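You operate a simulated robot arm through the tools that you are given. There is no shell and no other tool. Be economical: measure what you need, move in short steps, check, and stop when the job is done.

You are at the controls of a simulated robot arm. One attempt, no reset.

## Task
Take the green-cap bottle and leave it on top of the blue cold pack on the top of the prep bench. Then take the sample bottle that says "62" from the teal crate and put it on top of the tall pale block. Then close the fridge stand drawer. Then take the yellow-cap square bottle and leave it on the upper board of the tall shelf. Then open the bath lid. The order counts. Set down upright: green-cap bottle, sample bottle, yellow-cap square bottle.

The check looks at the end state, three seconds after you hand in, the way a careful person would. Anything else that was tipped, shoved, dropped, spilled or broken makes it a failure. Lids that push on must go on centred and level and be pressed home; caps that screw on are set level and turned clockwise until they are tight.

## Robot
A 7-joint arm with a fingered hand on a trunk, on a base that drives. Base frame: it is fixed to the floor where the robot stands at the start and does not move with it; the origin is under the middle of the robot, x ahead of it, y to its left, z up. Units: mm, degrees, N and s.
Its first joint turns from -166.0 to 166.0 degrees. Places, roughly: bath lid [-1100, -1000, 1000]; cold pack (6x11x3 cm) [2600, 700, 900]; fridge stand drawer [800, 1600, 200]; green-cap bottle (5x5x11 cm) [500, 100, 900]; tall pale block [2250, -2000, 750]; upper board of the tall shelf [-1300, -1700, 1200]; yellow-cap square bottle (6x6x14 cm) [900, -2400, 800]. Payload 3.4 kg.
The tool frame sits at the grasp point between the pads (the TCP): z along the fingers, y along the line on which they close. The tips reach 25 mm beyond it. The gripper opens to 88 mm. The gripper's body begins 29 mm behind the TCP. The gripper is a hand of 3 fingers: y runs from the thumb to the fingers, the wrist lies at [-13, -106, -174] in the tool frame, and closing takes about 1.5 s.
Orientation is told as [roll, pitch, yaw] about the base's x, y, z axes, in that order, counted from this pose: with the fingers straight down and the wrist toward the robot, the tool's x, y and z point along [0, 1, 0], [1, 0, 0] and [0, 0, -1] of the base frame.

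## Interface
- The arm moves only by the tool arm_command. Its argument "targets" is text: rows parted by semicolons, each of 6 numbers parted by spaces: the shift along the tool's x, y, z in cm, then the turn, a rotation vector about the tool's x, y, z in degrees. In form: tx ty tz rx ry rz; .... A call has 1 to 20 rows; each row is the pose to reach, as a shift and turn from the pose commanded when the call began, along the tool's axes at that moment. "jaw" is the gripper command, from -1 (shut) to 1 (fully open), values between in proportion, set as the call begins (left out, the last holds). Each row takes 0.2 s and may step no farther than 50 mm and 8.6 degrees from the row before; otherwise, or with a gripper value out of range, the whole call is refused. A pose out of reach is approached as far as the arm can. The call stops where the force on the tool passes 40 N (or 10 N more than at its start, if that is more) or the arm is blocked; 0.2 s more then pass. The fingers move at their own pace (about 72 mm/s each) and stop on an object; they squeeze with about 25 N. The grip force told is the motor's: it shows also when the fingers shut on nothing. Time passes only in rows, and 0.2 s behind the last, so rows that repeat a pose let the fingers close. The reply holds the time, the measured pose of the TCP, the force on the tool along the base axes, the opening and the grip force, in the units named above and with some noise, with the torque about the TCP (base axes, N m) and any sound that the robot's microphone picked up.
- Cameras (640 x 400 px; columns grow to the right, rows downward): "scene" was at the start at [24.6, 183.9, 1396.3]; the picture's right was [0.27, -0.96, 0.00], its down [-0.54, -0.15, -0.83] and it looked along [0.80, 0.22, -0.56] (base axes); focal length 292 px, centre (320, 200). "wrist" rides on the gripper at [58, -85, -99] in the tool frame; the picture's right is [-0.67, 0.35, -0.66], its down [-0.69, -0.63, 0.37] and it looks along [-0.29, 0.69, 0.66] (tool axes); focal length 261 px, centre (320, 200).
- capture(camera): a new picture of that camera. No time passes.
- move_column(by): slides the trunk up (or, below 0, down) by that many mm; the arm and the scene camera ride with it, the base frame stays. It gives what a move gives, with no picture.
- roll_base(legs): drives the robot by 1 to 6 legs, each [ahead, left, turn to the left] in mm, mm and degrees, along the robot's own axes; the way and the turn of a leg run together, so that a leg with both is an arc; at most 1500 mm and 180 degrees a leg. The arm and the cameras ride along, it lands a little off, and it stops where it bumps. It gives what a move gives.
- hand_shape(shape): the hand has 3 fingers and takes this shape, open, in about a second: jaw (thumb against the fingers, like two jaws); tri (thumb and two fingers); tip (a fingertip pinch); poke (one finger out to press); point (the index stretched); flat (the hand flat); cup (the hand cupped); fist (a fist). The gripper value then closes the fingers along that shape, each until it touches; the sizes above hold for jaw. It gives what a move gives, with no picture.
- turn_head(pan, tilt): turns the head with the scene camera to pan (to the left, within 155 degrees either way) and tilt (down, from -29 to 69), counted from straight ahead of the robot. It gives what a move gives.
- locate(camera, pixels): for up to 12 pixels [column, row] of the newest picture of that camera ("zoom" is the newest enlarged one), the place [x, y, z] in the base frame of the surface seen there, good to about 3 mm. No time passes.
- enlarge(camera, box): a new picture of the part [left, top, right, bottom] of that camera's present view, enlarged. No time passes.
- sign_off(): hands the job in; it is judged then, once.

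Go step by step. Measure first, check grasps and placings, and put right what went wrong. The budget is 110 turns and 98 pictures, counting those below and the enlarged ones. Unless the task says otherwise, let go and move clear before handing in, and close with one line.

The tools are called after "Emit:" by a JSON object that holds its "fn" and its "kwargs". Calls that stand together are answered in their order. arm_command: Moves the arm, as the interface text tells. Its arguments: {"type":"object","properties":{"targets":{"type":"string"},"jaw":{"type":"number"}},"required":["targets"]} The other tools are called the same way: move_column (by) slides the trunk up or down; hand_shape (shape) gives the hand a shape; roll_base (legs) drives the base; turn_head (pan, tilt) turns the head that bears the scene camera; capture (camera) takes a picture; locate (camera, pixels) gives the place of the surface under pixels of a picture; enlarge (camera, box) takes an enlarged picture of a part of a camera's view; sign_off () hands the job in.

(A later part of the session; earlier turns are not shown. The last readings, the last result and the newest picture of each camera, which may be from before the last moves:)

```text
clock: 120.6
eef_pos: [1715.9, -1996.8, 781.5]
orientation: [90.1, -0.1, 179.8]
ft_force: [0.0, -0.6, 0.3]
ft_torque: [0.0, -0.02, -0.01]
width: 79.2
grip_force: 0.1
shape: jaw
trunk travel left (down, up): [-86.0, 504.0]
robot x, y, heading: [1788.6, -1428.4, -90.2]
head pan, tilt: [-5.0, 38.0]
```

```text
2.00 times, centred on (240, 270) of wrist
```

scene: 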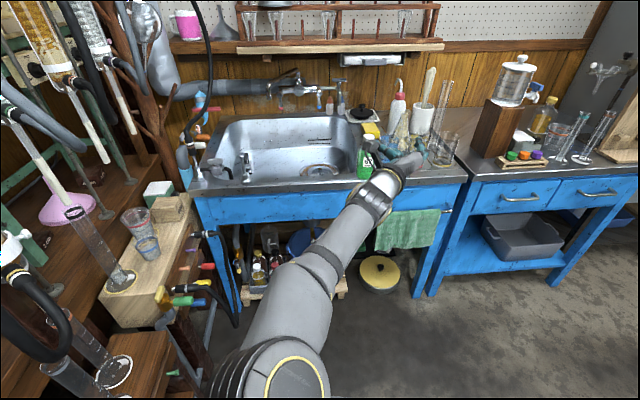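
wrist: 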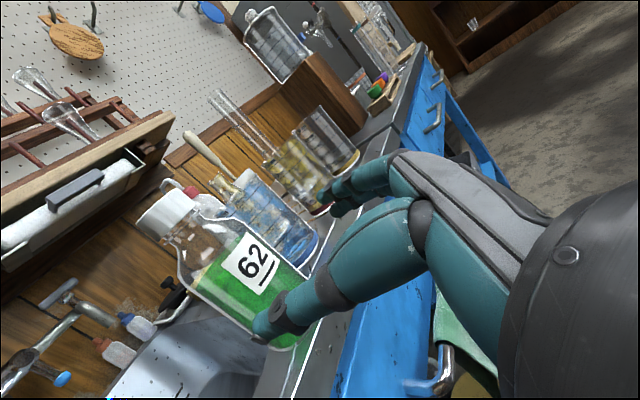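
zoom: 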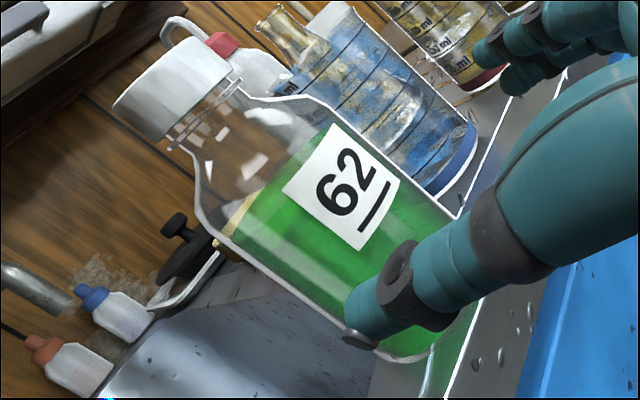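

The bottle centre is at about (1717,-2086) and the hand is aligned. I'll go ahead 89 mm and grip.

Emit:
{"fn": "arm_command", "kwargs": {"targets": "0 0 3 0 0 0; 0 0 6 0 0 0; 0 0 8.8 0 0 0; 0 0 8.8 0 0 0"}}

Emit:
{"fn": "arm_command", "kwargs": {"targets": "0 0 0 0 0 0; 0 0 0 0 0 0; 0 0 0 0 0 0; 0 0 0 0 0 0; 0 0 0 0 0 0; 0 0 0 0 0 0; 0 0 0 0 0 0", "jaw": -1}}

Emit:
{"fn": "arm_command", "kwargs": {"targets": "1 0 0 0 0 0; 3 0 0 0 0 0; 6 0 0 0 0 0; 6 0 0 0 0 0"}}

Emit:
{"fn": "capture", "kwargs": {"camera": "wrist"}}

```text
clock: 121.6
eef_pos: [1714.0, -2084.8, 780.8]
orientation: [90.1, -0.1, 179.8]
ft_force: [0.3, -0.2, 1.1]
ft_torque: [0.01, -0.01, 0.02]
width: 79.2
grip_force: 0.1
shape: jaw
trunk travel left (down, up): [-86.0, 504.0]
robot x, y, heading: [1785.4, -1427.7, -90.1]
head pan, tilt: [-5.0, 38.0]
```

```text
clock: 123.2
eef_pos: [1714.6, -2084.3, 782.2]
orientation: [90.1, 0.0, 179.7]
ft_force: [-0.2, -0.8, 0.4]
ft_torque: [-0.03, -0.02, 0.04]
width: 48.2
grip_force: 25.0
shape: jaw
trunk travel left (down, up): [-86.0, 504.0]
robot x, y, heading: [1784.8, -1429.4, -90.4]
head pan, tilt: [-5.0, 38.0]
```

```text
clock: 124.2
eef_pos: [1715.0, -2083.8, 842.0]
orientation: [89.9, 0.0, 179.8]
ft_force: [0.1, 0.0, -2.3]
ft_torque: [0.04, 0.02, 0.01]
width: 47.9
grip_force: 25.0
shape: jaw
trunk travel left (down, up): [-86.0, 504.0]
robot x, y, heading: [1787.3, -1427.6, -90.1]
head pan, tilt: [-5.0, 38.0]
```

```text
31 pictures are left
```

wrist: 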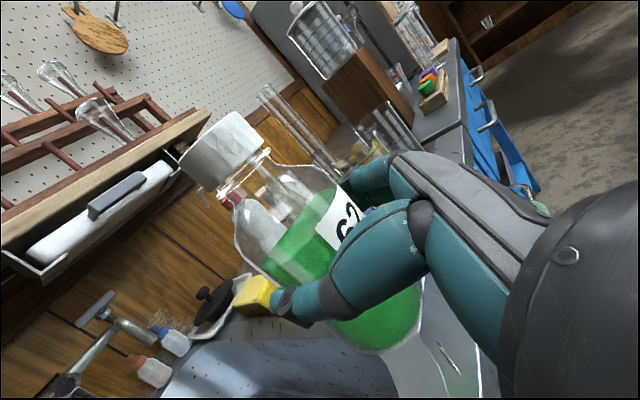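

The bottle is held by the body (bottom 62 mm below the TCP). Before planning the approach I'll measure the sink corner and beakers near the block from the last scene picture.

Emit:
{"fn": "locate", "kwargs": {"camera": "scene", "pixels": [[197, 190], [203, 188], [197, 182], [210, 192], [192, 196], [168, 205], [182, 200], [137, 212], [150, 240], [136, 232], [148, 250], [190, 208]]}}

Emit:
{"fn": "enlarge", "kwargs": {"camera": "scene", "box": [60, 140, 260, 300]}}

```text
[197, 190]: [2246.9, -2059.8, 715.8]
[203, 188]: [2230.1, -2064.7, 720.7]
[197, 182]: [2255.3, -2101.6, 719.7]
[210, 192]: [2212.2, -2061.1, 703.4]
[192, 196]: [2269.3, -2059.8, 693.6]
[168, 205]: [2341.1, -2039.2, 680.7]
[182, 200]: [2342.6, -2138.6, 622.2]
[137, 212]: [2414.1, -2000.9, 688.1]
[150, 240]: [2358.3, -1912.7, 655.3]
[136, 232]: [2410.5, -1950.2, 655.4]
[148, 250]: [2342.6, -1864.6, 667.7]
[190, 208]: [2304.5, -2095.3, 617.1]
```

```text
2.50 times, centred on (160, 220) of scene
```

zoom: 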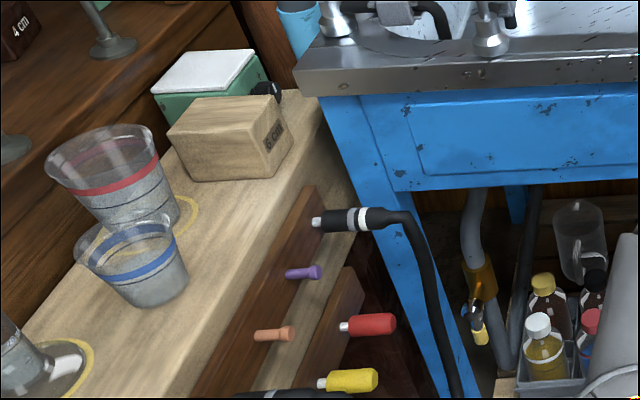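

The block carries a "6 cm" label, against a dark "4 cm" one, which confirms the target. I'll retract the arm, back off, turn to a heading of -40°, and check the pose.

Emit:
{"fn": "arm_command", "kwargs": {"targets": "0 0 -4 0 0 0; 0 0 -8 0 0 0; 0 0 -12.5 0 0 0; 0 0 -17.5 0 0 0; 0 0 -17.5 0 0 0"}}

Emit:
{"fn": "roll_base", "kwargs": {"legs": [[-130, -37, 0], [0, 0, 50]]}}

Emit:
{"fn": "turn_head", "kwargs": {"pan": 0, "tilt": 38}}

Emit:
{"fn": "capture", "kwargs": {"camera": "scene"}}

```text
clock: 125.4
eef_pos: [1715.3, -1910.0, 839.8]
orientation: [89.8, 0.0, 179.9]
ft_force: [0.8, 0.1, -3.6]
ft_torque: [0.0, 0.01, 0.05]
width: 48.0
grip_force: 25.1
shape: jaw
trunk travel left (down, up): [-86.0, 504.0]
robot x, y, heading: [1789.5, -1426.3, -90.1]
head pan, tilt: [-5.0, 38.0]
```

```text
clock: 128.9
eef_pos: [2069.7, -1666.9, 840.0]
orientation: [90.1, 0.1, -131.0]
ft_force: [0.6, -0.1, -3.3]
ft_torque: [0.01, 0.02, -0.01]
width: 47.4
grip_force: 24.9
shape: jaw
trunk travel left (down, up): [-86.0, 504.0]
robot x, y, heading: [1752.5, -1297.9, -41.3]
head pan, tilt: [-5.0, 38.0]
```

```text
clock: 129.6
eef_pos: [2070.2, -1666.5, 840.1]
orientation: [89.8, 0.1, -131.0]
ft_force: [0.4, -0.9, -2.8]
ft_torque: [-0.02, 0.05, 0.0]
width: 47.6
grip_force: 24.6
shape: jaw
trunk travel left (down, up): [-86.0, 504.0]
robot x, y, heading: [1749.6, -1297.8, -40.9]
head pan, tilt: [0.0, 38.0]
```

```text
29 pictures are left
```

scene: 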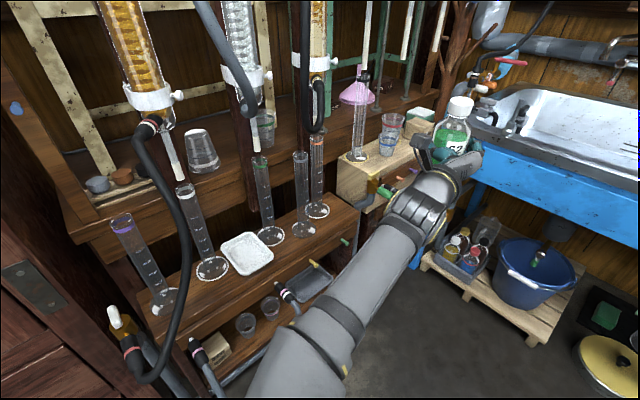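

The forearm is clear of the rig. I'll shift right 108, then go ahead 345, ending about 120 mm short of the block.

Emit:
{"fn": "roll_base", "kwargs": {"legs": [[0, -108, 0], [345, 0, 0]]}}

Emit:
{"fn": "turn_head", "kwargs": {"pan": -5, "tilt": 45}}

Emit:
{"fn": "capture", "kwargs": {"camera": "scene"}}

Emit:
{"fn": "capture", "kwargs": {"camera": "wrist"}}

```text
clock: 132.6
eef_pos: [2256.9, -1971.5, 840.0]
orientation: [90.0, 0.0, -131.0]
ft_force: [-0.5, -0.3, -3.5]
ft_torque: [0.01, 0.01, -0.02]
width: 47.6
grip_force: 25.0
shape: jaw
trunk travel left (down, up): [-86.0, 504.0]
robot x, y, heading: [1935.8, -1602.2, -41.1]
head pan, tilt: [0.0, 38.0]
```

```text
clock: 133.3
eef_pos: [2257.4, -1971.8, 839.7]
orientation: [89.9, 0.0, -130.9]
ft_force: [0.0, -0.6, -3.1]
ft_torque: [0.02, 0.02, -0.01]
width: 47.4
grip_force: 25.5
shape: jaw
trunk travel left (down, up): [-86.0, 504.0]
robot x, y, heading: [1936.8, -1601.3, -40.9]
head pan, tilt: [-5.0, 45.0]
```

```text
28 pictures are left
```

scene: 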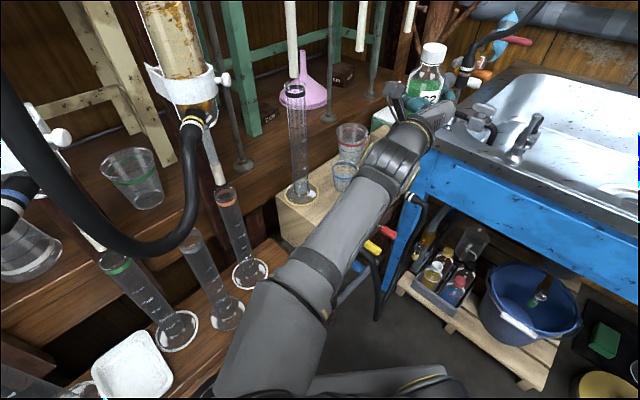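

```text
27 pictures are left
```

wrist: 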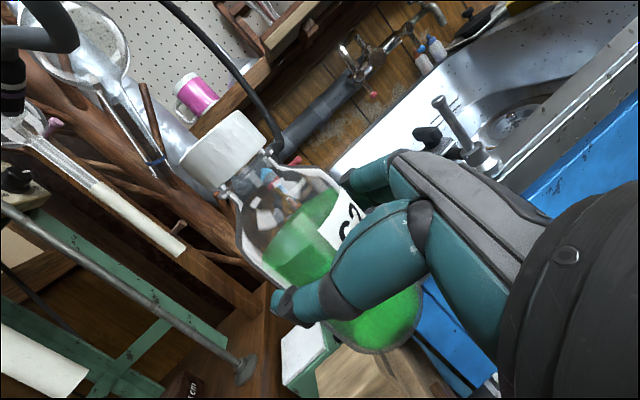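

The path ahead is clear beneath the hoses. I'll extend 126 mm at this height.

Emit:
{"fn": "arm_command", "kwargs": {"targets": "0 0 4 0 0 0; 0 0 8 0 0 0; 0 0.1 12.6 0 0 0; 0 0.1 12.6 0 0 0"}}

Emit:
{"fn": "capture", "kwargs": {"camera": "wrist"}}

Emit:
{"fn": "enlarge", "kwargs": {"camera": "scene", "box": [320, 20, 520, 180]}}

```text
clock: 134.3
eef_pos: [2350.3, -2054.6, 840.0]
orientation: [89.9, -0.1, -130.9]
ft_force: [-0.2, 0.1, -4.3]
ft_torque: [0.05, 0.04, -0.02]
width: 47.4
grip_force: 24.4
shape: jaw
trunk travel left (down, up): [-86.0, 504.0]
robot x, y, heading: [1938.4, -1605.7, -41.0]
head pan, tilt: [-5.0, 45.0]
```

```text
26 pictures are left
```

wrist: 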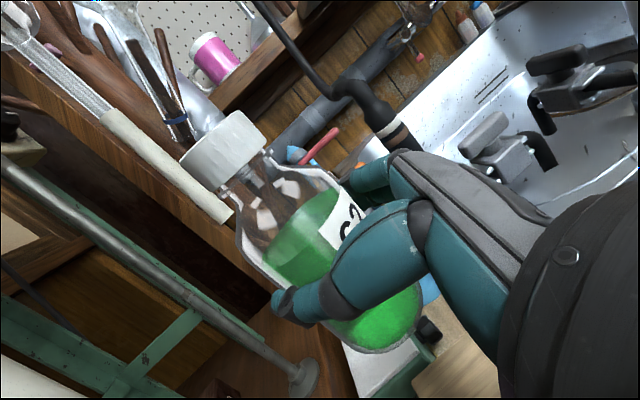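

```text
2.50 times, centred on (420, 100) of scene
```

zoom: 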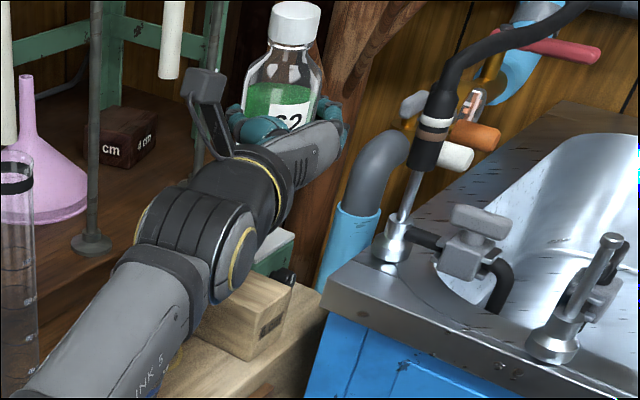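

The bottle is above the block. I'll lower 83 mm and check alignment.

Emit:
{"fn": "arm_command", "kwargs": {"targets": "-3 0 0 0 0 0; -6 0 0 0 0 0; -8.3 0 0 0 0 0; -8.3 0 0 0 0 0"}}

Emit:
{"fn": "enlarge", "kwargs": {"camera": "wrist", "box": [260, 220, 500, 400]}}

Emit:
{"fn": "enlarge", "kwargs": {"camera": "scene", "box": [340, 50, 480, 180]}}

```text
clock: 135.3
eef_pos: [2349.5, -2055.4, 756.5]
orientation: [90.1, 0.0, -131.0]
ft_force: [0.4, -0.4, -3.5]
ft_torque: [0.01, 0.03, 0.01]
width: 47.6
grip_force: 25.2
shape: jaw
trunk travel left (down, up): [-86.0, 504.0]
robot x, y, heading: [1937.2, -1602.1, -40.9]
head pan, tilt: [-5.0, 45.0]
```

```text
2.22 times, centred on (380, 310) of wrist
```

zoom: 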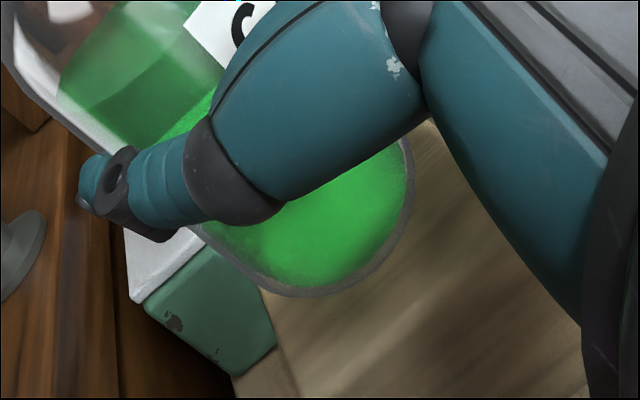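

```text
3.08 times, centred on (410, 115) of scene
```

zoom: 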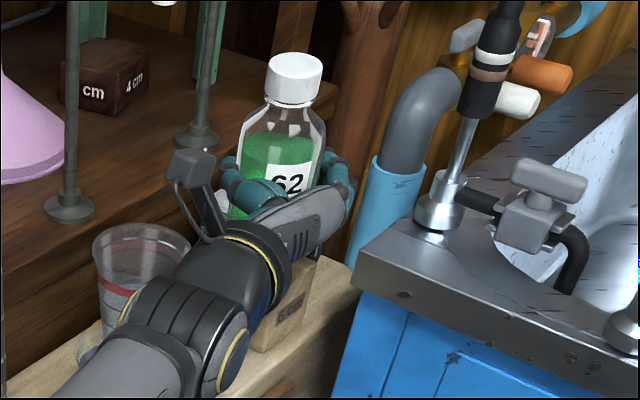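

I'll enlarge the wrist view again to locate the block's edges beneath the bottle.

Emit:
{"fn": "enlarge", "kwargs": {"camera": "wrist", "box": [320, 260, 480, 400]}}

Emit:
{"fn": "locate", "kwargs": {"camera": "zoom", "pixels": [[330, 200], [300, 150], [250, 230], [200, 250], [150, 300], [180, 350], [330, 300], [300, 100], [150, 150], [420, 250], [100, 250], [250, 300]]}}

```text
2.86 times, centred on (400, 330) of wrist
```

zoom: 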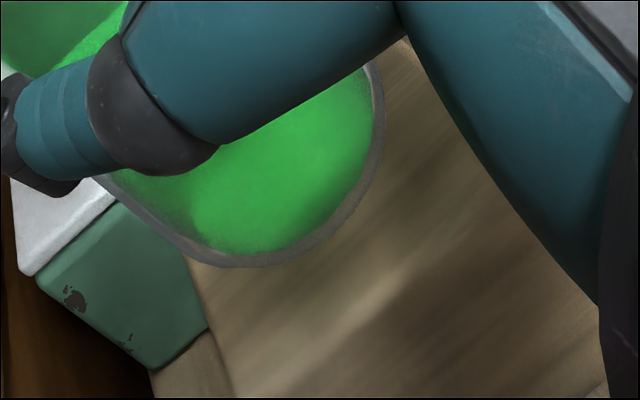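

```text
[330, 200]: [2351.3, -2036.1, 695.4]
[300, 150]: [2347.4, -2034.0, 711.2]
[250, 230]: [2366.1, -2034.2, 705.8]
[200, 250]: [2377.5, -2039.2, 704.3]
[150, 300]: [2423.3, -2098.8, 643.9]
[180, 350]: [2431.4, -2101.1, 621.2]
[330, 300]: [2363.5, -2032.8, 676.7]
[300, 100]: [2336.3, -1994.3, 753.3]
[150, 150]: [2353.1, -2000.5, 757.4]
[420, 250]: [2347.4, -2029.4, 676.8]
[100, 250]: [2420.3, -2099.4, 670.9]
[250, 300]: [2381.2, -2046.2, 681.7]
```

The bottle spans x to about 2380 and y -2032…-2082, all within the block's top. I'll lower to contact.

Emit:
{"fn": "arm_command", "kwargs": {"targets": "-0.6 0 0 0 0 0; -1 0 0 0 0 0; -1.2 0 0 0 0 0; -1.35 0 0 0 0 0; -1.35 0 0 0 0 0"}}

```text
clock: 136.5
eef_pos: [2351.4, -2053.8, 744.0]
orientation: [89.9, 0.0, -131.1]
ft_force: [0.2, -0.9, 0.5]
ft_torque: [0.03, -0.03, 0.01]
width: 47.4
grip_force: 25.3
shape: jaw
trunk travel left (down, up): [-86.0, 504.0]
robot x, y, heading: [1936.1, -1598.3, -41.0]
head pan, tilt: [-5.0, 45.0]
```

Contact: the load has gone off the hand. I'll release to 66 mm and withdraw straight back.

Emit:
{"fn": "arm_command", "kwargs": {"targets": "0 0 0 0 0 0; 0 0 0 0 0 0; 0 0 0 0 0 0; 0 0 0 0 0 0", "jaw": 0.5}}

Emit:
{"fn": "arm_command", "kwargs": {"targets": "0 0 -2 0 0 0; 0 0 -5 0 0 0; 0 0 -9 0 0 0; 0 0 -13 0 0 0; 0 0 -16 0 0 0; 0 0 -16 0 0 0"}}

Emit:
{"fn": "enlarge", "kwargs": {"camera": "scene", "box": [320, 40, 500, 190]}}

```text
clock: 137.5
eef_pos: [2350.6, -2054.4, 742.6]
orientation: [90.0, 0.0, -131.0]
ft_force: [-0.8, -0.2, -0.2]
ft_torque: [-0.01, -0.01, 0.01]
width: 65.8
grip_force: 0.0
shape: jaw
trunk travel left (down, up): [-86.0, 504.0]
robot x, y, heading: [1936.9, -1600.2, -41.0]
head pan, tilt: [-5.0, 45.0]
```

```text
clock: 138.9
eef_pos: [2214.0, -1964.5, 738.1]
orientation: [89.4, 0.9, -134.0]
ft_force: [-0.6, -0.4, -0.1]
ft_torque: [-0.01, 0.03, 0.02]
width: 65.5
grip_force: 0.0
shape: jaw
trunk travel left (down, up): [-86.0, 504.0]
robot x, y, heading: [1937.6, -1598.9, -40.9]
head pan, tilt: [-5.0, 45.0]
```

```text
2.67 times, centred on (410, 115) of scene
```

zoom: 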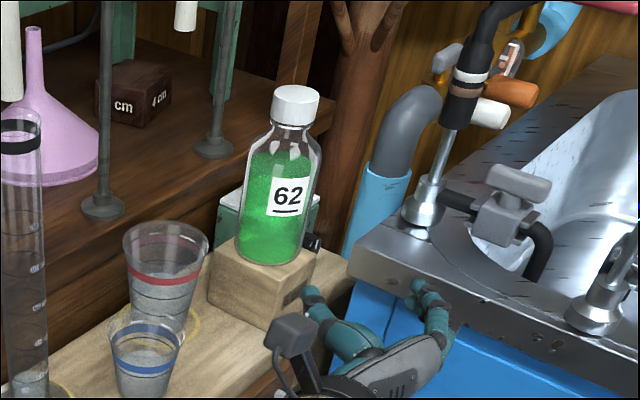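

Bottle 62 stands upright on the 6 cm block. I'll back out, turn to face +y, and drive toward the fridge side.

Emit:
{"fn": "roll_base", "kwargs": {"legs": [[-500, 0, 0], [0, 0, 131], [1500, 0, 0], [400, 0, 0]]}}

Emit:
{"fn": "turn_head", "kwargs": {"pan": 50, "tilt": 30}}

Emit:
{"fn": "capture", "kwargs": {"camera": "scene"}}

```text
clock: 156.5
eef_pos: [1587.7, 1090.2, 736.3]
orientation: [89.2, 1.1, -0.6]
ft_force: [-0.5, -0.5, 0.1]
ft_torque: [-0.01, 0.01, 0.01]
width: 65.8
grip_force: 0.1
shape: jaw
trunk travel left (down, up): [-86.0, 504.0]
robot x, y, heading: [1513.1, 638.0, 91.7]
head pan, tilt: [-5.0, 45.0]
```

```text
clock: 157.7
eef_pos: [1589.8, 1089.9, 736.5]
orientation: [89.0, 1.4, -0.9]
ft_force: [0.4, -0.4, 0.3]
ft_torque: [0.01, 0.0, 0.01]
width: 65.6
grip_force: 0.0
shape: jaw
trunk travel left (down, up): [-86.0, 504.0]
robot x, y, heading: [1508.3, 638.2, 91.8]
head pan, tilt: [50.0, 30.0]
```

```text
20 pictures are left
```

scene: 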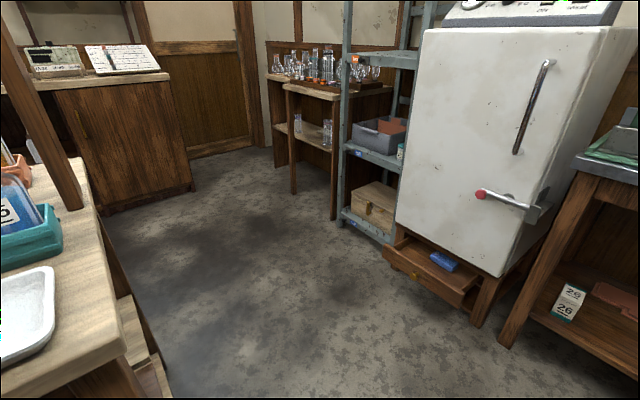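

The open drawer with a blue item inside is at (430,265). I'll measure its front.

Emit:
{"fn": "locate", "kwargs": {"camera": "scene", "pixels": [[388, 250], [470, 292], [430, 272], [428, 285], [390, 262], [465, 305], [415, 275], [445, 262], [405, 235], [500, 280], [480, 315]]}}

```text
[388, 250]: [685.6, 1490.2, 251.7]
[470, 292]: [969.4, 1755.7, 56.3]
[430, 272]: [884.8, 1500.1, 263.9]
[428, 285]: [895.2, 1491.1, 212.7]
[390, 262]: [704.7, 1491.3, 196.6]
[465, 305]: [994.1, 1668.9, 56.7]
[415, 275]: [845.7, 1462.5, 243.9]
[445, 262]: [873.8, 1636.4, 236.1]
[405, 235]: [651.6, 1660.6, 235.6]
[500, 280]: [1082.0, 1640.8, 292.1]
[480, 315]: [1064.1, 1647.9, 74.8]
```

The drawer front is at y≈1491 (x 680–995, z 190–265), the knob at (846,1462), and the stand face at y≈1640. I'll drive to face it with a 450 mm standoff and drop the trunk.

Emit:
{"fn": "roll_base", "kwargs": {"legs": [[300, 0, -1.8], [0, 745, 0]]}}

Emit:
{"fn": "move_column", "kwargs": {"by": -86}}

```text
clock: 163.4
eef_pos: [849.7, 1386.5, 735.0]
orientation: [89.1, 1.3, -3.0]
ft_force: [0.0, -0.6, 0.0]
ft_torque: [0.0, 0.02, 0.01]
width: 65.8
grip_force: 0.1
shape: jaw
trunk travel left (down, up): [-86.0, 504.0]
robot x, y, heading: [753.7, 941.9, 89.6]
head pan, tilt: [50.0, 30.0]
```

```text
clock: 164.7
eef_pos: [849.2, 1386.1, 648.6]
orientation: [89.1, 1.5, -2.8]
ft_force: [-0.6, -0.3, -0.7]
ft_torque: [-0.02, 0.03, 0.0]
width: 65.8
grip_force: 0.1
shape: jaw
trunk travel left (down, up): [0.0, 590.0]
robot x, y, heading: [754.2, 936.3, 89.6]
head pan, tilt: [50.0, 30.0]
```

The hand is in front of the drawer, above it. I'll lower it while tilting the fingers 45° down.

Emit:
{"fn": "arm_command", "kwargs": {"targets": "-3 0 1 0 -4 0; -6.5 0 2 0 -8 0; -10 0 3 0 -12 0; -13.5 0 3 0 -16 0; -17 0 3 0 -20 0; -20.5 0 3 0 -24 0; -24 0 3 0 -28 0; -27.5 0 3 0 -32 0; -31 0 3 0 -36 0; -34.5 0 3 0 -40 0; -38 0 3 0 -44 0; -41 0 3 0 -45 0; -41 0 3 0 -45 0; -41 0 3 0 -45 0", "jaw": 1}}

Emit:
{"fn": "turn_head", "kwargs": {"pan": -5, "tilt": 55}}

Emit:
{"fn": "capture", "kwargs": {"camera": "scene"}}

```text
clock: 167.7
eef_pos: [839.6, 1411.8, 238.7]
orientation: [44.1, 1.3, -2.9]
ft_force: [1.0, 0.0, 0.0]
ft_torque: [-0.01, 0.0, 0.03]
width: 87.5
grip_force: 0.0
shape: jaw
trunk travel left (down, up): [0.0, 590.0]
robot x, y, heading: [753.5, 937.0, 89.8]
head pan, tilt: [50.0, 30.0]
```

```text
clock: 168.9
eef_pos: [839.0, 1411.5, 238.7]
orientation: [44.1, 1.3, -2.9]
ft_force: [-1.1, -0.1, 0.7]
ft_torque: [0.0, 0.01, 0.01]
width: 87.6
grip_force: 0.0
shape: jaw
trunk travel left (down, up): [0.0, 590.0]
robot x, y, heading: [755.4, 938.1, 89.7]
head pan, tilt: [-5.0, 55.0]
```

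```text
19 pictures are left
```

scene: 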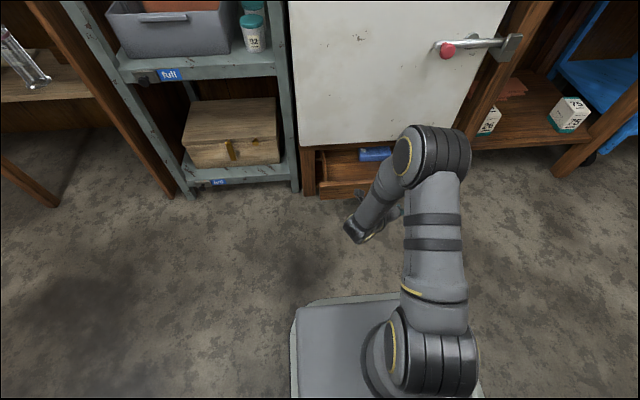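

The hand is low at (839,1412,239) with the fingers straddling the knob line. I'll push forward (+y).

Emit:
{"fn": "arm_command", "kwargs": {"targets": "1.77 0 1.77 0 0 0; 3.54 0 3.54 0 0 0; 4.6 0 4.6 0 0 0; 5.6 0 5.6 0 0 0; 6.6 0 6.6 0 0 0; 7.6 0 7.6 0 0 0; 8.6 0 8.6 0 0 0; 9.6 0 9.6 0 0 0; 10.6 0 10.6 0 0 0; 11.6 0 11.6 0 0 0; 12.6 0 12.6 0 0 0; 13.6 0 13.6 0 0 0; 14.4 0 14.4 0 0 0"}}

Emit:
{"fn": "capture", "kwargs": {"camera": "scene"}}

```text
clock: 171.7
eef_pos: [851.3, 1614.9, 235.3]
orientation: [44.0, 1.3, -3.0]
ft_force: [-0.4, -1.2, -0.2]
ft_torque: [-0.03, 0.0, 0.03]
width: 87.9
grip_force: 0.2
shape: jaw
trunk travel left (down, up): [0.0, 590.0]
robot x, y, heading: [753.3, 938.1, 89.5]
head pan, tilt: [-5.0, 55.0]
```

```text
18 pictures are left
```

scene: 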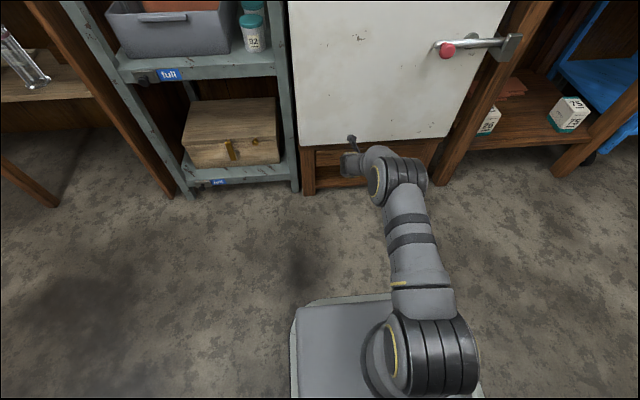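

Little resistance so far, with the tips at y≈1632. I'll push further until it meets the stop.

Emit:
{"fn": "arm_command", "kwargs": {"targets": "0.4 0 0.4 0 0 0; 0.8 0 0.8 0 0 0; 1.2 0 1.2 0 0 0; 1.6 0 1.6 0 0 0; 2 0 2 0 0 0"}}

Emit:
{"fn": "locate", "kwargs": {"camera": "scene", "pixels": [[310, 160], [307, 180], [330, 180], [325, 155], [330, 165], [420, 155], [435, 160], [322, 185]]}}

```text
clock: 172.7
eef_pos: [852.6, 1631.5, 235.3]
orientation: [44.0, 1.5, -3.1]
ft_force: [-0.3, -23.1, 10.6]
ft_torque: [2.41, 0.98, 2.0]
width: 87.8
grip_force: 0.1
shape: jaw
trunk travel left (down, up): [0.0, 590.0]
robot x, y, heading: [752.5, 938.0, 89.5]
head pan, tilt: [-5.0, 55.0]
stopped in row 4: the force on the tool passed its limit (the readings are from after the stop); the commanded pose is now the measured one
```

```text
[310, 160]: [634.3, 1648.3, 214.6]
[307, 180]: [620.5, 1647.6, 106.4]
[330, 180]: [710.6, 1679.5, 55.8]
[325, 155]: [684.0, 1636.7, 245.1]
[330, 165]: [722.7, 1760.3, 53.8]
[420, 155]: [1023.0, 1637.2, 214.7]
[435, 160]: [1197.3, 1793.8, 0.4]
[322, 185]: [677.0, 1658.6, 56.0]
```

It hit a hard stop with the tips at y≈1649, level with the posts. I'll back off and check the drawer.

Emit:
{"fn": "arm_command", "kwargs": {"targets": "-2 0 -2 0 0 0; -4 0 -4 0 0 0; -7 0 -7 0 0 0; -10 0 -10 0 0 0; -13 0 -13 0 0 0; -13 0 -13 0 0 0"}}

Emit:
{"fn": "enlarge", "kwargs": {"camera": "scene", "box": [280, 80, 480, 220]}}

Emit:
{"fn": "locate", "kwargs": {"camera": "zoom", "pixels": [[100, 260], [130, 260], [180, 260], [230, 265], [420, 270], [85, 290], [500, 280], [150, 220], [250, 230]]}}

```text
clock: 174.1
eef_pos: [843.3, 1447.5, 235.8]
orientation: [43.9, 1.4, -3.1]
ft_force: [0.5, -0.1, -0.6]
ft_torque: [0.01, -0.02, 0.01]
width: 87.9
grip_force: 0.0
shape: jaw
trunk travel left (down, up): [0.0, 590.0]
robot x, y, heading: [755.4, 940.6, 90.1]
head pan, tilt: [-5.0, 55.0]
```

```text
2.86 times, centred on (380, 150) of scene
```

zoom: 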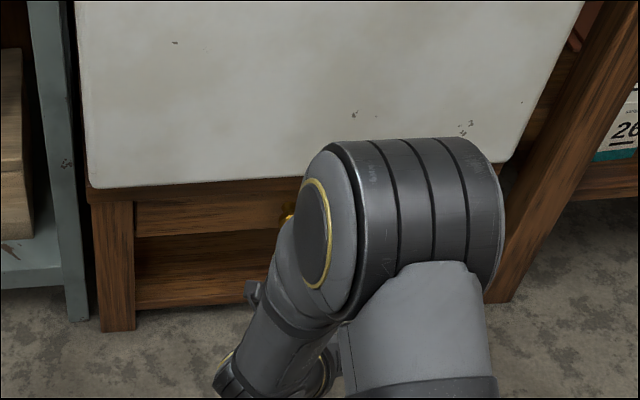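

```text
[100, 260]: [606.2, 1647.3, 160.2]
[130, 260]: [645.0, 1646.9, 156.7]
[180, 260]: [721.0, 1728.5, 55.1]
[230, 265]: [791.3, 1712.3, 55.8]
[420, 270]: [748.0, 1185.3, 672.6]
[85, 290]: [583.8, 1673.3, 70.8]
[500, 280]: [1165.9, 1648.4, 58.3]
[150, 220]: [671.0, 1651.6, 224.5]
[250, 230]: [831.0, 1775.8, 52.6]
```

The drawer front (y≈1651) sits flush with the posts (y≈1647), so it is closed. I'll raise the hand, level it again, and drive round to the yellow-cap bottle.

Emit:
{"fn": "arm_command", "kwargs": {"targets": "2.8 0 -2.8 0 4 0; 5.6 0 -5.6 0 8 0; 8.4 0 -8.4 0 12 0; 11.2 0 -11.2 0 16 0; 14 0 -14 0 20 0; 16.8 0 -16.8 0 24 0; 19.6 0 -19.6 0 28 0; 22.4 0 -22.4 0 32 0; 25.2 0 -25.2 0 36 0; 28 0 -28 0 40 0; 29 0 -29 0 45 0; 29 0 -29 0 45 0"}}

Emit:
{"fn": "move_column", "kwargs": {"by": 250}}

Emit:
{"fn": "roll_base", "kwargs": {"legs": [[-60, 0, 0], [0, 755, 0], [0, 0, 180], [1500, 0, 0], [900, 0, 0]]}}

Emit:
{"fn": "turn_head", "kwargs": {"pan": 45, "tilt": 28}}

Emit:
{"fn": "capture", "kwargs": {"camera": "scene"}}

```text
clock: 176.7
eef_pos: [853.3, 1457.9, 646.8]
orientation: [88.9, 1.4, -3.1]
ft_force: [-0.2, 0.3, 0.0]
ft_torque: [0.0, 0.04, -0.01]
width: 88.1
grip_force: 0.0
shape: jaw
trunk travel left (down, up): [0.0, 590.0]
robot x, y, heading: [753.6, 940.0, 89.5]
head pan, tilt: [-5.0, 55.0]
```

```text
clock: 179.2
eef_pos: [853.1, 1456.4, 897.5]
orientation: [88.8, 1.3, -3.2]
ft_force: [-0.1, 0.4, 0.3]
ft_torque: [-0.01, 0.0, 0.03]
width: 88.1
grip_force: 0.2
shape: jaw
trunk travel left (down, up): [-250.0, 340.0]
robot x, y, heading: [754.4, 936.7, 89.9]
head pan, tilt: [-5.0, 55.0]
```

```text
clock: 202.5
eef_pos: [-249.5, -2025.8, 896.6]
orientation: [88.9, 1.4, 173.7]
ft_force: [-0.2, 0.1, 0.1]
ft_torque: [0.0, -0.02, 0.01]
width: 88.0
grip_force: 0.1
shape: jaw
trunk travel left (down, up): [-250.0, 340.0]
robot x, y, heading: [-124.5, -1514.8, -93.8]
head pan, tilt: [-5.0, 55.0]
```

```text
clock: 203.7
eef_pos: [-250.0, -2027.8, 897.9]
orientation: [88.8, 1.5, 173.6]
ft_force: [-0.1, 0.5, 0.5]
ft_torque: [0.02, 0.0, 0.02]
width: 87.8
grip_force: 0.1
shape: jaw
trunk travel left (down, up): [-250.0, 340.0]
robot x, y, heading: [-121.5, -1516.4, -93.8]
head pan, tilt: [45.0, 28.0]
```

```text
16 pictures are left
```

scene: 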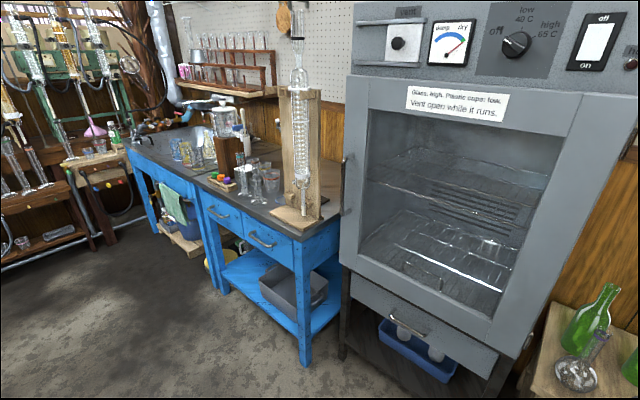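

The second blue table is at (260,190). I'll enlarge to find the yellow-cap bottle.

Emit:
{"fn": "enlarge", "kwargs": {"camera": "scene", "box": [190, 90, 340, 230]}}

Emit:
{"fn": "locate", "kwargs": {"camera": "zoom", "pixels": [[290, 190], [330, 215], [300, 250], [250, 200], [260, 240], [100, 280], [150, 310], [320, 290], [380, 270], [250, 160], [440, 330], [220, 310]]}}

```text
2.86 times, centred on (265, 160) of scene
```

zoom: 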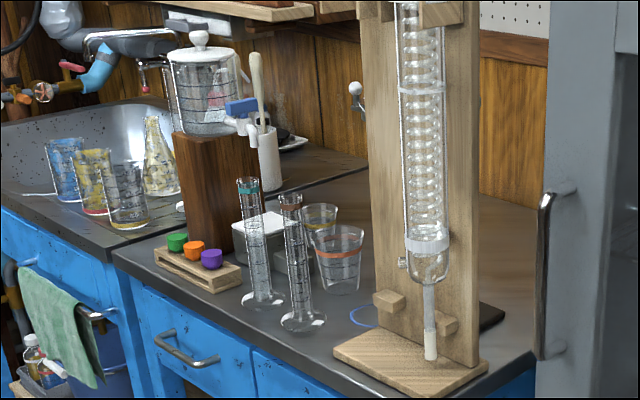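

```text
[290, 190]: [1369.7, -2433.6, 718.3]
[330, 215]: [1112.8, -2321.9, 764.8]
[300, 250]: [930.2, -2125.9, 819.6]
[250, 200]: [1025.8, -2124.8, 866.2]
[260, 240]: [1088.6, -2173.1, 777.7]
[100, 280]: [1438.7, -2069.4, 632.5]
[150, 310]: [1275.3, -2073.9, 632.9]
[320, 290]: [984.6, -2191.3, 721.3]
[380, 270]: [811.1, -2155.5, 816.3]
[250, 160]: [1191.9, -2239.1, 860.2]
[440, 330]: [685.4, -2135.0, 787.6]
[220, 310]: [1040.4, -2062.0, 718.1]
```

The yellow-cap bottle is hidden behind the condenser board. I'll move in front of that table, raise the trunk, and look down onto it.

Emit:
{"fn": "roll_base", "kwargs": {"legs": [[-130, 0, 3.8], [0, 1020, 0]]}}

Emit:
{"fn": "move_column", "kwargs": {"by": 340}}

Emit:
{"fn": "turn_head", "kwargs": {"pan": -2, "tilt": 38}}

Emit:
{"fn": "capture", "kwargs": {"camera": "scene"}}

```text
clock: 209.8
eef_pos: [806.1, -1899.3, 898.0]
orientation: [88.9, 1.4, 177.7]
ft_force: [-0.1, 1.2, 0.0]
ft_torque: [0.0, -0.01, -0.01]
width: 87.6
grip_force: 0.0
shape: jaw
trunk travel left (down, up): [-250.0, 340.0]
robot x, y, heading: [898.5, -1377.8, -89.4]
head pan, tilt: [45.0, 28.0]
```

```text
clock: 213.1
eef_pos: [805.8, -1898.6, 1236.4]
orientation: [88.9, 1.4, 177.8]
ft_force: [0.3, 0.0, -0.2]
ft_torque: [0.03, 0.0, 0.03]
width: 87.9
grip_force: 0.0
shape: jaw
trunk travel left (down, up): [-590.0, 0.0]
robot x, y, heading: [898.1, -1376.8, -89.5]
head pan, tilt: [45.0, 28.0]
```

```text
clock: 214.3
eef_pos: [805.8, -1899.3, 1236.6]
orientation: [88.9, 1.5, 177.7]
ft_force: [-0.2, -0.2, -0.6]
ft_torque: [0.03, 0.02, -0.01]
width: 88.1
grip_force: 0.1
shape: jaw
trunk travel left (down, up): [-590.0, 0.0]
robot x, y, heading: [895.0, -1383.1, -89.3]
head pan, tilt: [-2.0, 38.0]
```

```text
14 pictures are left
```

scene: 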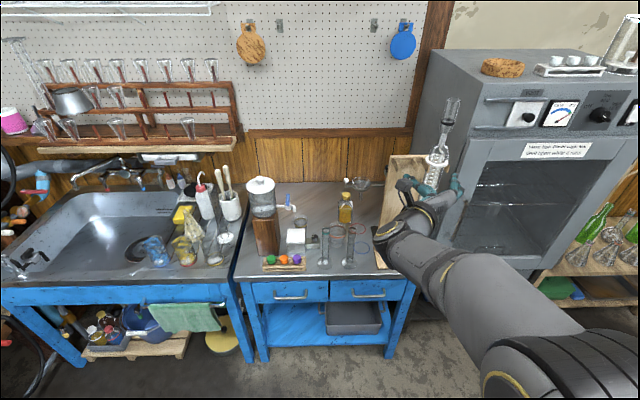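

The amber bottle with the yellow cap is at (346,208). I'll enlarge and measure it.

Emit:
{"fn": "enlarge", "kwargs": {"camera": "scene", "box": [290, 150, 430, 280]}}

Emit:
{"fn": "locate", "kwargs": {"camera": "zoom", "pixels": [[255, 138], [256, 145], [250, 190], [262, 200], [235, 215], [255, 222], [275, 200], [256, 128], [300, 155], [345, 215], [370, 250], [285, 260]]}}

```text
3.08 times, centred on (360, 215) of scene
```

zoom: 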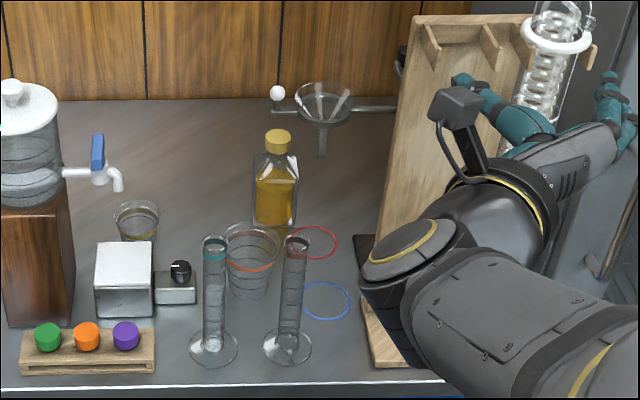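

```text
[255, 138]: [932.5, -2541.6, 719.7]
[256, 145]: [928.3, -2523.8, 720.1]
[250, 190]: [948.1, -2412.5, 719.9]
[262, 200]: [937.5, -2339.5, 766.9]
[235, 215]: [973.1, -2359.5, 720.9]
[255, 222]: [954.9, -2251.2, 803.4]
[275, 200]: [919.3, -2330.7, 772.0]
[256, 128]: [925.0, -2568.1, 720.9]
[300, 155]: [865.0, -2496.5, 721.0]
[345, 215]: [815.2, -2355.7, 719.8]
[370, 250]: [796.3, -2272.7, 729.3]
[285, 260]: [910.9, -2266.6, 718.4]
```

I'll locate the cap and the nearby funnel, rod and board.

Emit:
{"fn": "locate", "kwargs": {"camera": "zoom", "pixels": [[278, 133], [278, 148], [278, 160], [256, 185], [297, 185], [276, 215], [325, 100], [322, 140], [370, 108], [278, 93], [415, 100], [440, 30]]}}

```text
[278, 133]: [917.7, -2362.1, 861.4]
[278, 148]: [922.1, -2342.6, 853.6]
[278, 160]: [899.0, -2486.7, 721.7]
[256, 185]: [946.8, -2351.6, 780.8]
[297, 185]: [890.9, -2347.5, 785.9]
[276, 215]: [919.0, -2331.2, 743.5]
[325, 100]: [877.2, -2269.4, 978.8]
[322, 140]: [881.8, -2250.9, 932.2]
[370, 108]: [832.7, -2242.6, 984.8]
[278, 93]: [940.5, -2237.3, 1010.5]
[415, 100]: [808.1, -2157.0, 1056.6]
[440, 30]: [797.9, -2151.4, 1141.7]
```

The bottle's centre is near (919,-2361) with its cap top at z≈861. A rod and funnel block a direct approach, so I'll come from above with the wrist to the east. First I'll turn the hand back to vertical.

Emit:
{"fn": "arm_command", "kwargs": {"targets": "0 -1 0.5 4.62 -4.62 -4.62; 0 -2 1 9.24 -9.24 -9.24; 0 -3 1.5 13.86 -13.86 -13.86; 0 -4 2 18.48 -18.48 -18.48; 0 -5 2.5 23.1 -23.1 -23.1; 0 -6 3 27.7 -27.7 -27.7; 0 -7 3.5 32.3 -32.3 -32.3; 0 -8.4 4 36.95 -36.95 -36.95; 0 -8.4 4.3 41.57 -41.57 -41.57; 0 -8.4 4.3 46.2 -46.2 -46.2; 0 -8.4 4.3 50.8 -50.8 -50.8; 0 -8.4 4.3 55.4 -55.4 -55.4; 0 -8.4 4.3 60.05 -60.05 -60.05; 0 -8.4 4.3 64.67 -64.67 -64.67; 0 -8.4 4.3 69.28 -69.28 -69.28; 0 -8.4 4.3 69.28 -69.28 -69.28", "jaw": 0.5}}

```text
clock: 217.7
eef_pos: [888.1, -1946.4, 1238.2]
orientation: [1.4, 1.2, -92.2]
ft_force: [0.3, 0.8, 0.4]
ft_torque: [0.0, -0.02, 0.01]
width: 66.3
grip_force: 0.1
shape: jaw
out of reach, approached as far as the arm can: row 10
trunk travel left (down, up): [-590.0, 0.0]
robot x, y, heading: [898.6, -1378.3, -89.5]
head pan, tilt: [-2.0, 38.0]
```

The hand is vertical with a small tilt. I'll remove the tilt and yaw the hand 42° so the wrist will sit to the east.

Emit:
{"fn": "arm_command", "kwargs": {"targets": "0 0 0 -1.2 -1.4 0; 0 0 0 -1.2 -1.4 8; 0 0 0 -1.2 -1.4 16; 0 0 0 -1.2 -1.4 24; 0 0 0 -1.2 -1.4 32; 0 0 0 -1.2 -1.4 40; 0 0 0 -1.2 -1.4 42.3; 0 0 0 -1.2 -1.4 42.3"}}

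Emit:
{"fn": "roll_base", "kwargs": {"legs": [[0, 302, 0], [0, 0, -25]]}}

```text
clock: 219.5
eef_pos: [889.4, -1945.7, 1237.7]
orientation: [-0.5, 0.2, -134.6]
ft_force: [0.6, 0.0, 0.6]
ft_torque: [-0.01, -0.06, 0.02]
width: 66.4
grip_force: 0.0
shape: jaw
trunk travel left (down, up): [-590.0, 0.0]
robot x, y, heading: [898.9, -1381.2, -89.3]
head pan, tilt: [-2.0, 38.0]
```

```text
clock: 222.8
eef_pos: [956.6, -1884.7, 1237.5]
orientation: [-0.6, 0.2, -159.6]
ft_force: [-0.5, -1.0, 0.3]
ft_torque: [0.01, -0.01, -0.01]
width: 66.2
grip_force: 0.0
shape: jaw
trunk travel left (down, up): [-590.0, 0.0]
robot x, y, heading: [1203.8, -1374.3, -114.4]
head pan, tilt: [-2.0, 38.0]
```

The base heading is good. I'll translate so the hand stops about 90 mm short of the bottle, still high.

Emit:
{"fn": "roll_base", "kwargs": {"legs": [[359, 163, 0]]}}

Emit:
{"fn": "capture", "kwargs": {"camera": "wrist"}}

```text
clock: 225.3
eef_pos: [958.6, -2276.3, 1239.5]
orientation: [-0.5, 0.2, -159.0]
ft_force: [-0.6, -0.4, -0.3]
ft_torque: [0.0, -0.01, -0.02]
width: 66.2
grip_force: 0.0
shape: jaw
trunk travel left (down, up): [-590.0, 0.0]
robot x, y, heading: [1200.4, -1765.9, -114.1]
head pan, tilt: [-2.0, 38.0]
stopped in leg 1: the robot was blocked; the commanded pose is now the measured one
```

```text
12 pictures are left
```

wrist: 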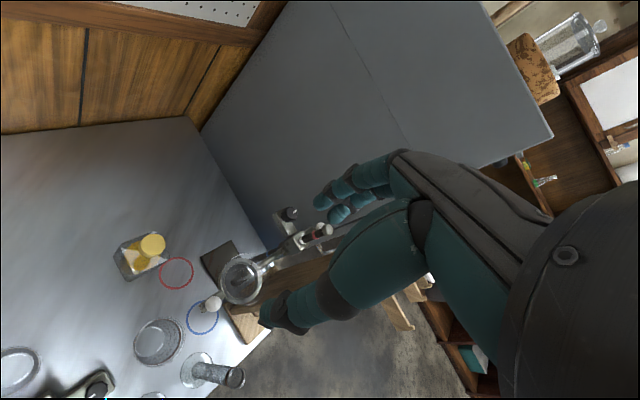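

The base bumped right at the end of the leg, so I'll back off 20 mm afterwards. I'll locate the bottle, funnel and rod in this view.

Emit:
{"fn": "locate", "kwargs": {"camera": "wrist", "pixels": [[153, 244], [146, 243], [160, 246], [120, 250], [135, 278], [212, 303], [240, 278], [262, 265], [318, 232], [290, 214], [225, 272]]}}

Emit:
{"fn": "roll_base", "kwargs": {"legs": [[-20, 0, 0]]}}

```text
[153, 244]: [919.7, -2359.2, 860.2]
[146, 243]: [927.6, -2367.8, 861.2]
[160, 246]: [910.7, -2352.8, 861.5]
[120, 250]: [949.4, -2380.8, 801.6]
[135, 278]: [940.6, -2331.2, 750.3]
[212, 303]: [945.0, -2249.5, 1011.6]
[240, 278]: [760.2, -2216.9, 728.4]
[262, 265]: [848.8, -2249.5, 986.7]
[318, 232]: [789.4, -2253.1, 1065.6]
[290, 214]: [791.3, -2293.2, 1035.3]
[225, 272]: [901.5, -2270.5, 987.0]
```

```text
clock: 226.1
eef_pos: [967.2, -2257.5, 1238.7]
orientation: [-0.5, 0.1, -159.0]
ft_force: [-0.6, 0.2, -0.3]
ft_torque: [0.0, -0.01, -0.03]
width: 66.2
grip_force: 0.0
shape: jaw
trunk travel left (down, up): [-590.0, 0.0]
robot x, y, heading: [1209.8, -1748.1, -114.1]
head pan, tilt: [-2.0, 38.0]
```

The cap centre is (919,-2360) with its top at 861, and the rod's ball end is at (945,-2249,1011). I'll move over the cap at height, lower the trunk partway, and check the forearm against the rod.

Emit:
{"fn": "arm_command", "kwargs": {"targets": "2.6 2.7 0 0.5 0.5 0; 5.2 5.4 0 0.5 0.5 0; 7.86 8.15 0 0.5 0.5 0; 7.86 8.15 0 0.5 0.5 0", "jaw": 0.6}}

Emit:
{"fn": "move_column", "kwargs": {"by": -160}}

Emit:
{"fn": "turn_head", "kwargs": {"pan": 10, "tilt": 40}}

Emit:
{"fn": "capture", "kwargs": {"camera": "scene"}}

```text
clock: 227.1
eef_pos: [943.6, -2309.4, 1239.0]
orientation: [-0.2, 0.8, -159.0]
ft_force: [-0.4, 0.4, 0.1]
ft_torque: [0.0, 0.01, 0.01]
width: 70.1
grip_force: 0.0
shape: jaw
out of reach, approached as far as the arm can: row 2, 3, 4
trunk travel left (down, up): [-590.0, 0.0]
robot x, y, heading: [1205.3, -1744.3, -113.8]
head pan, tilt: [-2.0, 38.0]
```

```text
clock: 229.0
eef_pos: [943.5, -2308.7, 1079.0]
orientation: [-0.1, 0.7, -159.0]
ft_force: [0.4, -0.3, -0.5]
ft_torque: [0.0, 0.01, 0.01]
width: 70.0
grip_force: 0.1
shape: jaw
trunk travel left (down, up): [-430.0, 160.0]
robot x, y, heading: [1208.7, -1743.2, -113.9]
head pan, tilt: [-2.0, 38.0]
```

```text
clock: 229.7
eef_pos: [943.6, -2309.4, 1078.6]
orientation: [-0.1, 0.7, -159.0]
ft_force: [-0.3, 0.3, -0.2]
ft_torque: [-0.03, -0.04, -0.01]
width: 70.2
grip_force: 0.0
shape: jaw
trunk travel left (down, up): [-430.0, 160.0]
robot x, y, heading: [1209.7, -1744.7, -114.2]
head pan, tilt: [10.0, 40.0]
```

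```text
11 pictures are left
```

scene: 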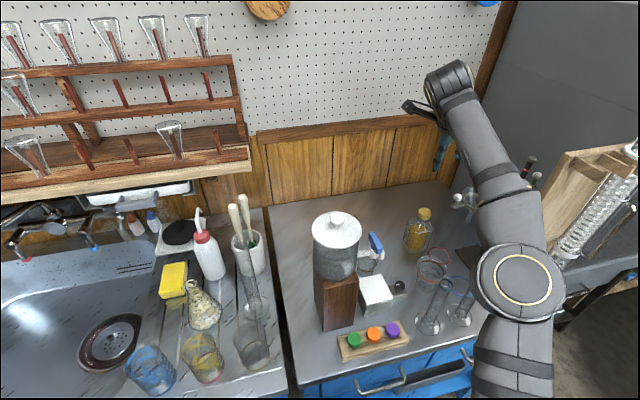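

At this height the arm is fully stretched; reach improves lower down. The forearm lies east of the rod, so I'll descend to just above the cap and check with the wrist camera.

Emit:
{"fn": "arm_command", "kwargs": {"targets": "0 0 3 0 0 0; 0 0 6 0 0 0; 0 0 9 0 0 0; 0 0 12 0 0 0; 0 0 15 0 0 0; 0 0 17.3 0 0 0; 0 0 17.3 0 0 0"}}

Emit:
{"fn": "capture", "kwargs": {"camera": "wrist"}}

```text
clock: 231.3
eef_pos: [945.0, -2306.8, 904.5]
orientation: [-0.1, 0.7, -158.9]
ft_force: [0.3, -0.4, 0.4]
ft_torque: [0.03, 0.02, 0.01]
width: 70.2
grip_force: 0.0
shape: jaw
trunk travel left (down, up): [-430.0, 160.0]
robot x, y, heading: [1209.9, -1748.1, -113.8]
head pan, tilt: [10.0, 40.0]
```

```text
10 pictures are left
```

wrist: 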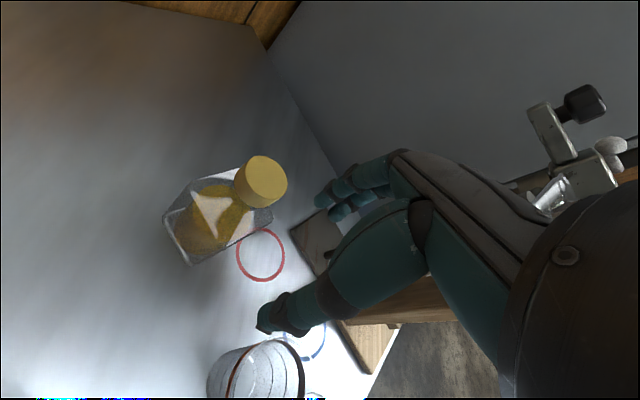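

The hand is at (945,-2307,904), clear of the rod and 18 mm above cap level. I'll shift over to (919,-2360).

Emit:
{"fn": "arm_command", "kwargs": {"targets": "2 2.2 0 -0.7 0 0; 4.02 4.33 0 -0.7 0 0; 4.02 4.33 0 -0.7 0 0"}}

```text
clock: 232.1
eef_pos: [918.9, -2362.0, 906.2]
orientation: [-0.1, -0.1, -159.0]
ft_force: [0.1, 0.2, 0.0]
ft_torque: [0.05, 0.01, -0.03]
width: 70.2
grip_force: 0.2
shape: jaw
trunk travel left (down, up): [-430.0, 160.0]
robot x, y, heading: [1208.4, -1747.1, -114.0]
head pan, tilt: [10.0, 40.0]
```

Centred. I'll lower to z≈858 and close on the cap.

Emit:
{"fn": "arm_command", "kwargs": {"targets": "0 0 2.5 0 0 0; 0 -0.1 4.8 0 0 0; 0 -0.1 4.8 0 0 0"}}

Emit:
{"fn": "arm_command", "kwargs": {"targets": "0 0 0 0 0 0; 0 0 0 0 0 0; 0 0 0 0 0 0; 0 0 0 0 0 0; 0 0 0 0 0 0; 0 0 0 0 0 0; 0 0 0 0 0 0; 0 0 0 0 0 0", "jaw": -1}}

Emit:
{"fn": "arm_command", "kwargs": {"targets": "0 0 -0.5 0 0 0; 0 0 -1.5 0 0 0; 0 0 -3 0 0 0; 0 0 -3 0 0 0"}}

Emit:
{"fn": "capture", "kwargs": {"camera": "wrist"}}

```text
clock: 232.9
eef_pos: [919.9, -2360.9, 857.0]
orientation: [-0.1, -0.1, -159.0]
ft_force: [-0.8, -0.5, -0.1]
ft_torque: [-0.01, -0.03, 0.01]
width: 70.4
grip_force: 0.2
shape: jaw
trunk travel left (down, up): [-430.0, 160.0]
robot x, y, heading: [1211.6, -1744.7, -114.1]
head pan, tilt: [10.0, 40.0]
```

```text
clock: 234.7
eef_pos: [920.1, -2361.4, 857.2]
orientation: [-0.1, 0.0, -158.9]
ft_force: [-0.2, 0.3, 0.5]
ft_torque: [-0.02, 0.02, 0.0]
width: 24.4
grip_force: 25.4
shape: jaw
trunk travel left (down, up): [-430.0, 160.0]
robot x, y, heading: [1208.2, -1745.7, -113.6]
head pan, tilt: [10.0, 40.0]
```

```text
clock: 235.7
eef_pos: [918.5, -2361.4, 887.1]
orientation: [-0.1, 0.0, -159.0]
ft_force: [-0.6, -0.1, -2.7]
ft_torque: [-0.03, -0.02, -0.03]
width: 24.0
grip_force: 24.7
shape: jaw
trunk travel left (down, up): [-430.0, 160.0]
robot x, y, heading: [1209.6, -1747.4, -114.1]
head pan, tilt: [10.0, 40.0]
```

```text
9 pictures are left
```

wrist: 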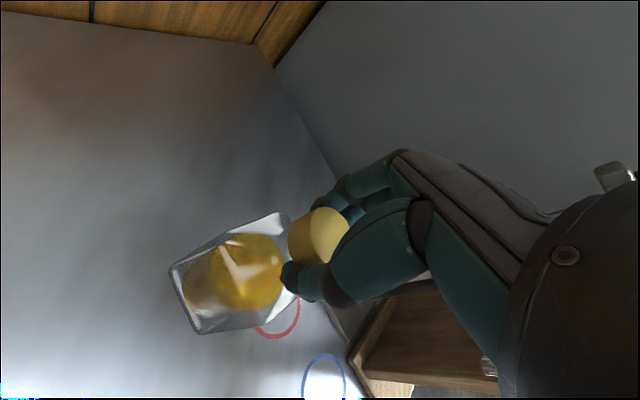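

The yellow-cap bottle is held. I'll raise it with the trunk, move it 100 mm east clear of the rod's end, then lift higher.

Emit:
{"fn": "move_column", "kwargs": {"by": 160}}

Emit:
{"fn": "arm_command", "kwargs": {"targets": "1.2 -3.1 0 0 0 0; 2.4 -6.2 0 0 0 0; 3.58 -9.34 0 0 0 0; 3.58 -9.34 -3 0 0 0; 3.58 -9.34 -6 0 0 0; 3.58 -9.34 -9 0 0 0; 3.58 -9.34 -11.5 0 0 0; 3.58 -9.34 -11.5 0 0 0"}}

```text
clock: 237.5
eef_pos: [918.9, -2361.6, 1046.2]
orientation: [0.0, 0.0, -159.0]
ft_force: [0.4, 0.0, -3.0]
ft_torque: [-0.02, -0.02, 0.01]
width: 23.8
grip_force: 25.5
shape: jaw
trunk travel left (down, up): [-590.0, 0.0]
robot x, y, heading: [1208.7, -1749.5, -114.0]
head pan, tilt: [10.0, 40.0]
```

```text
clock: 239.3
eef_pos: [1005.4, -2348.2, 1146.4]
orientation: [-0.2, 0.0, -159.0]
ft_force: [-0.4, -0.6, -3.1]
ft_torque: [-0.02, 0.02, 0.01]
width: 23.7
grip_force: 25.0
shape: jaw
out of reach, approached as far as the arm can: row 5, 6, 7, 8
trunk travel left (down, up): [-590.0, 0.0]
robot x, y, heading: [1209.3, -1744.7, -114.2]
head pan, tilt: [10.0, 40.0]
```

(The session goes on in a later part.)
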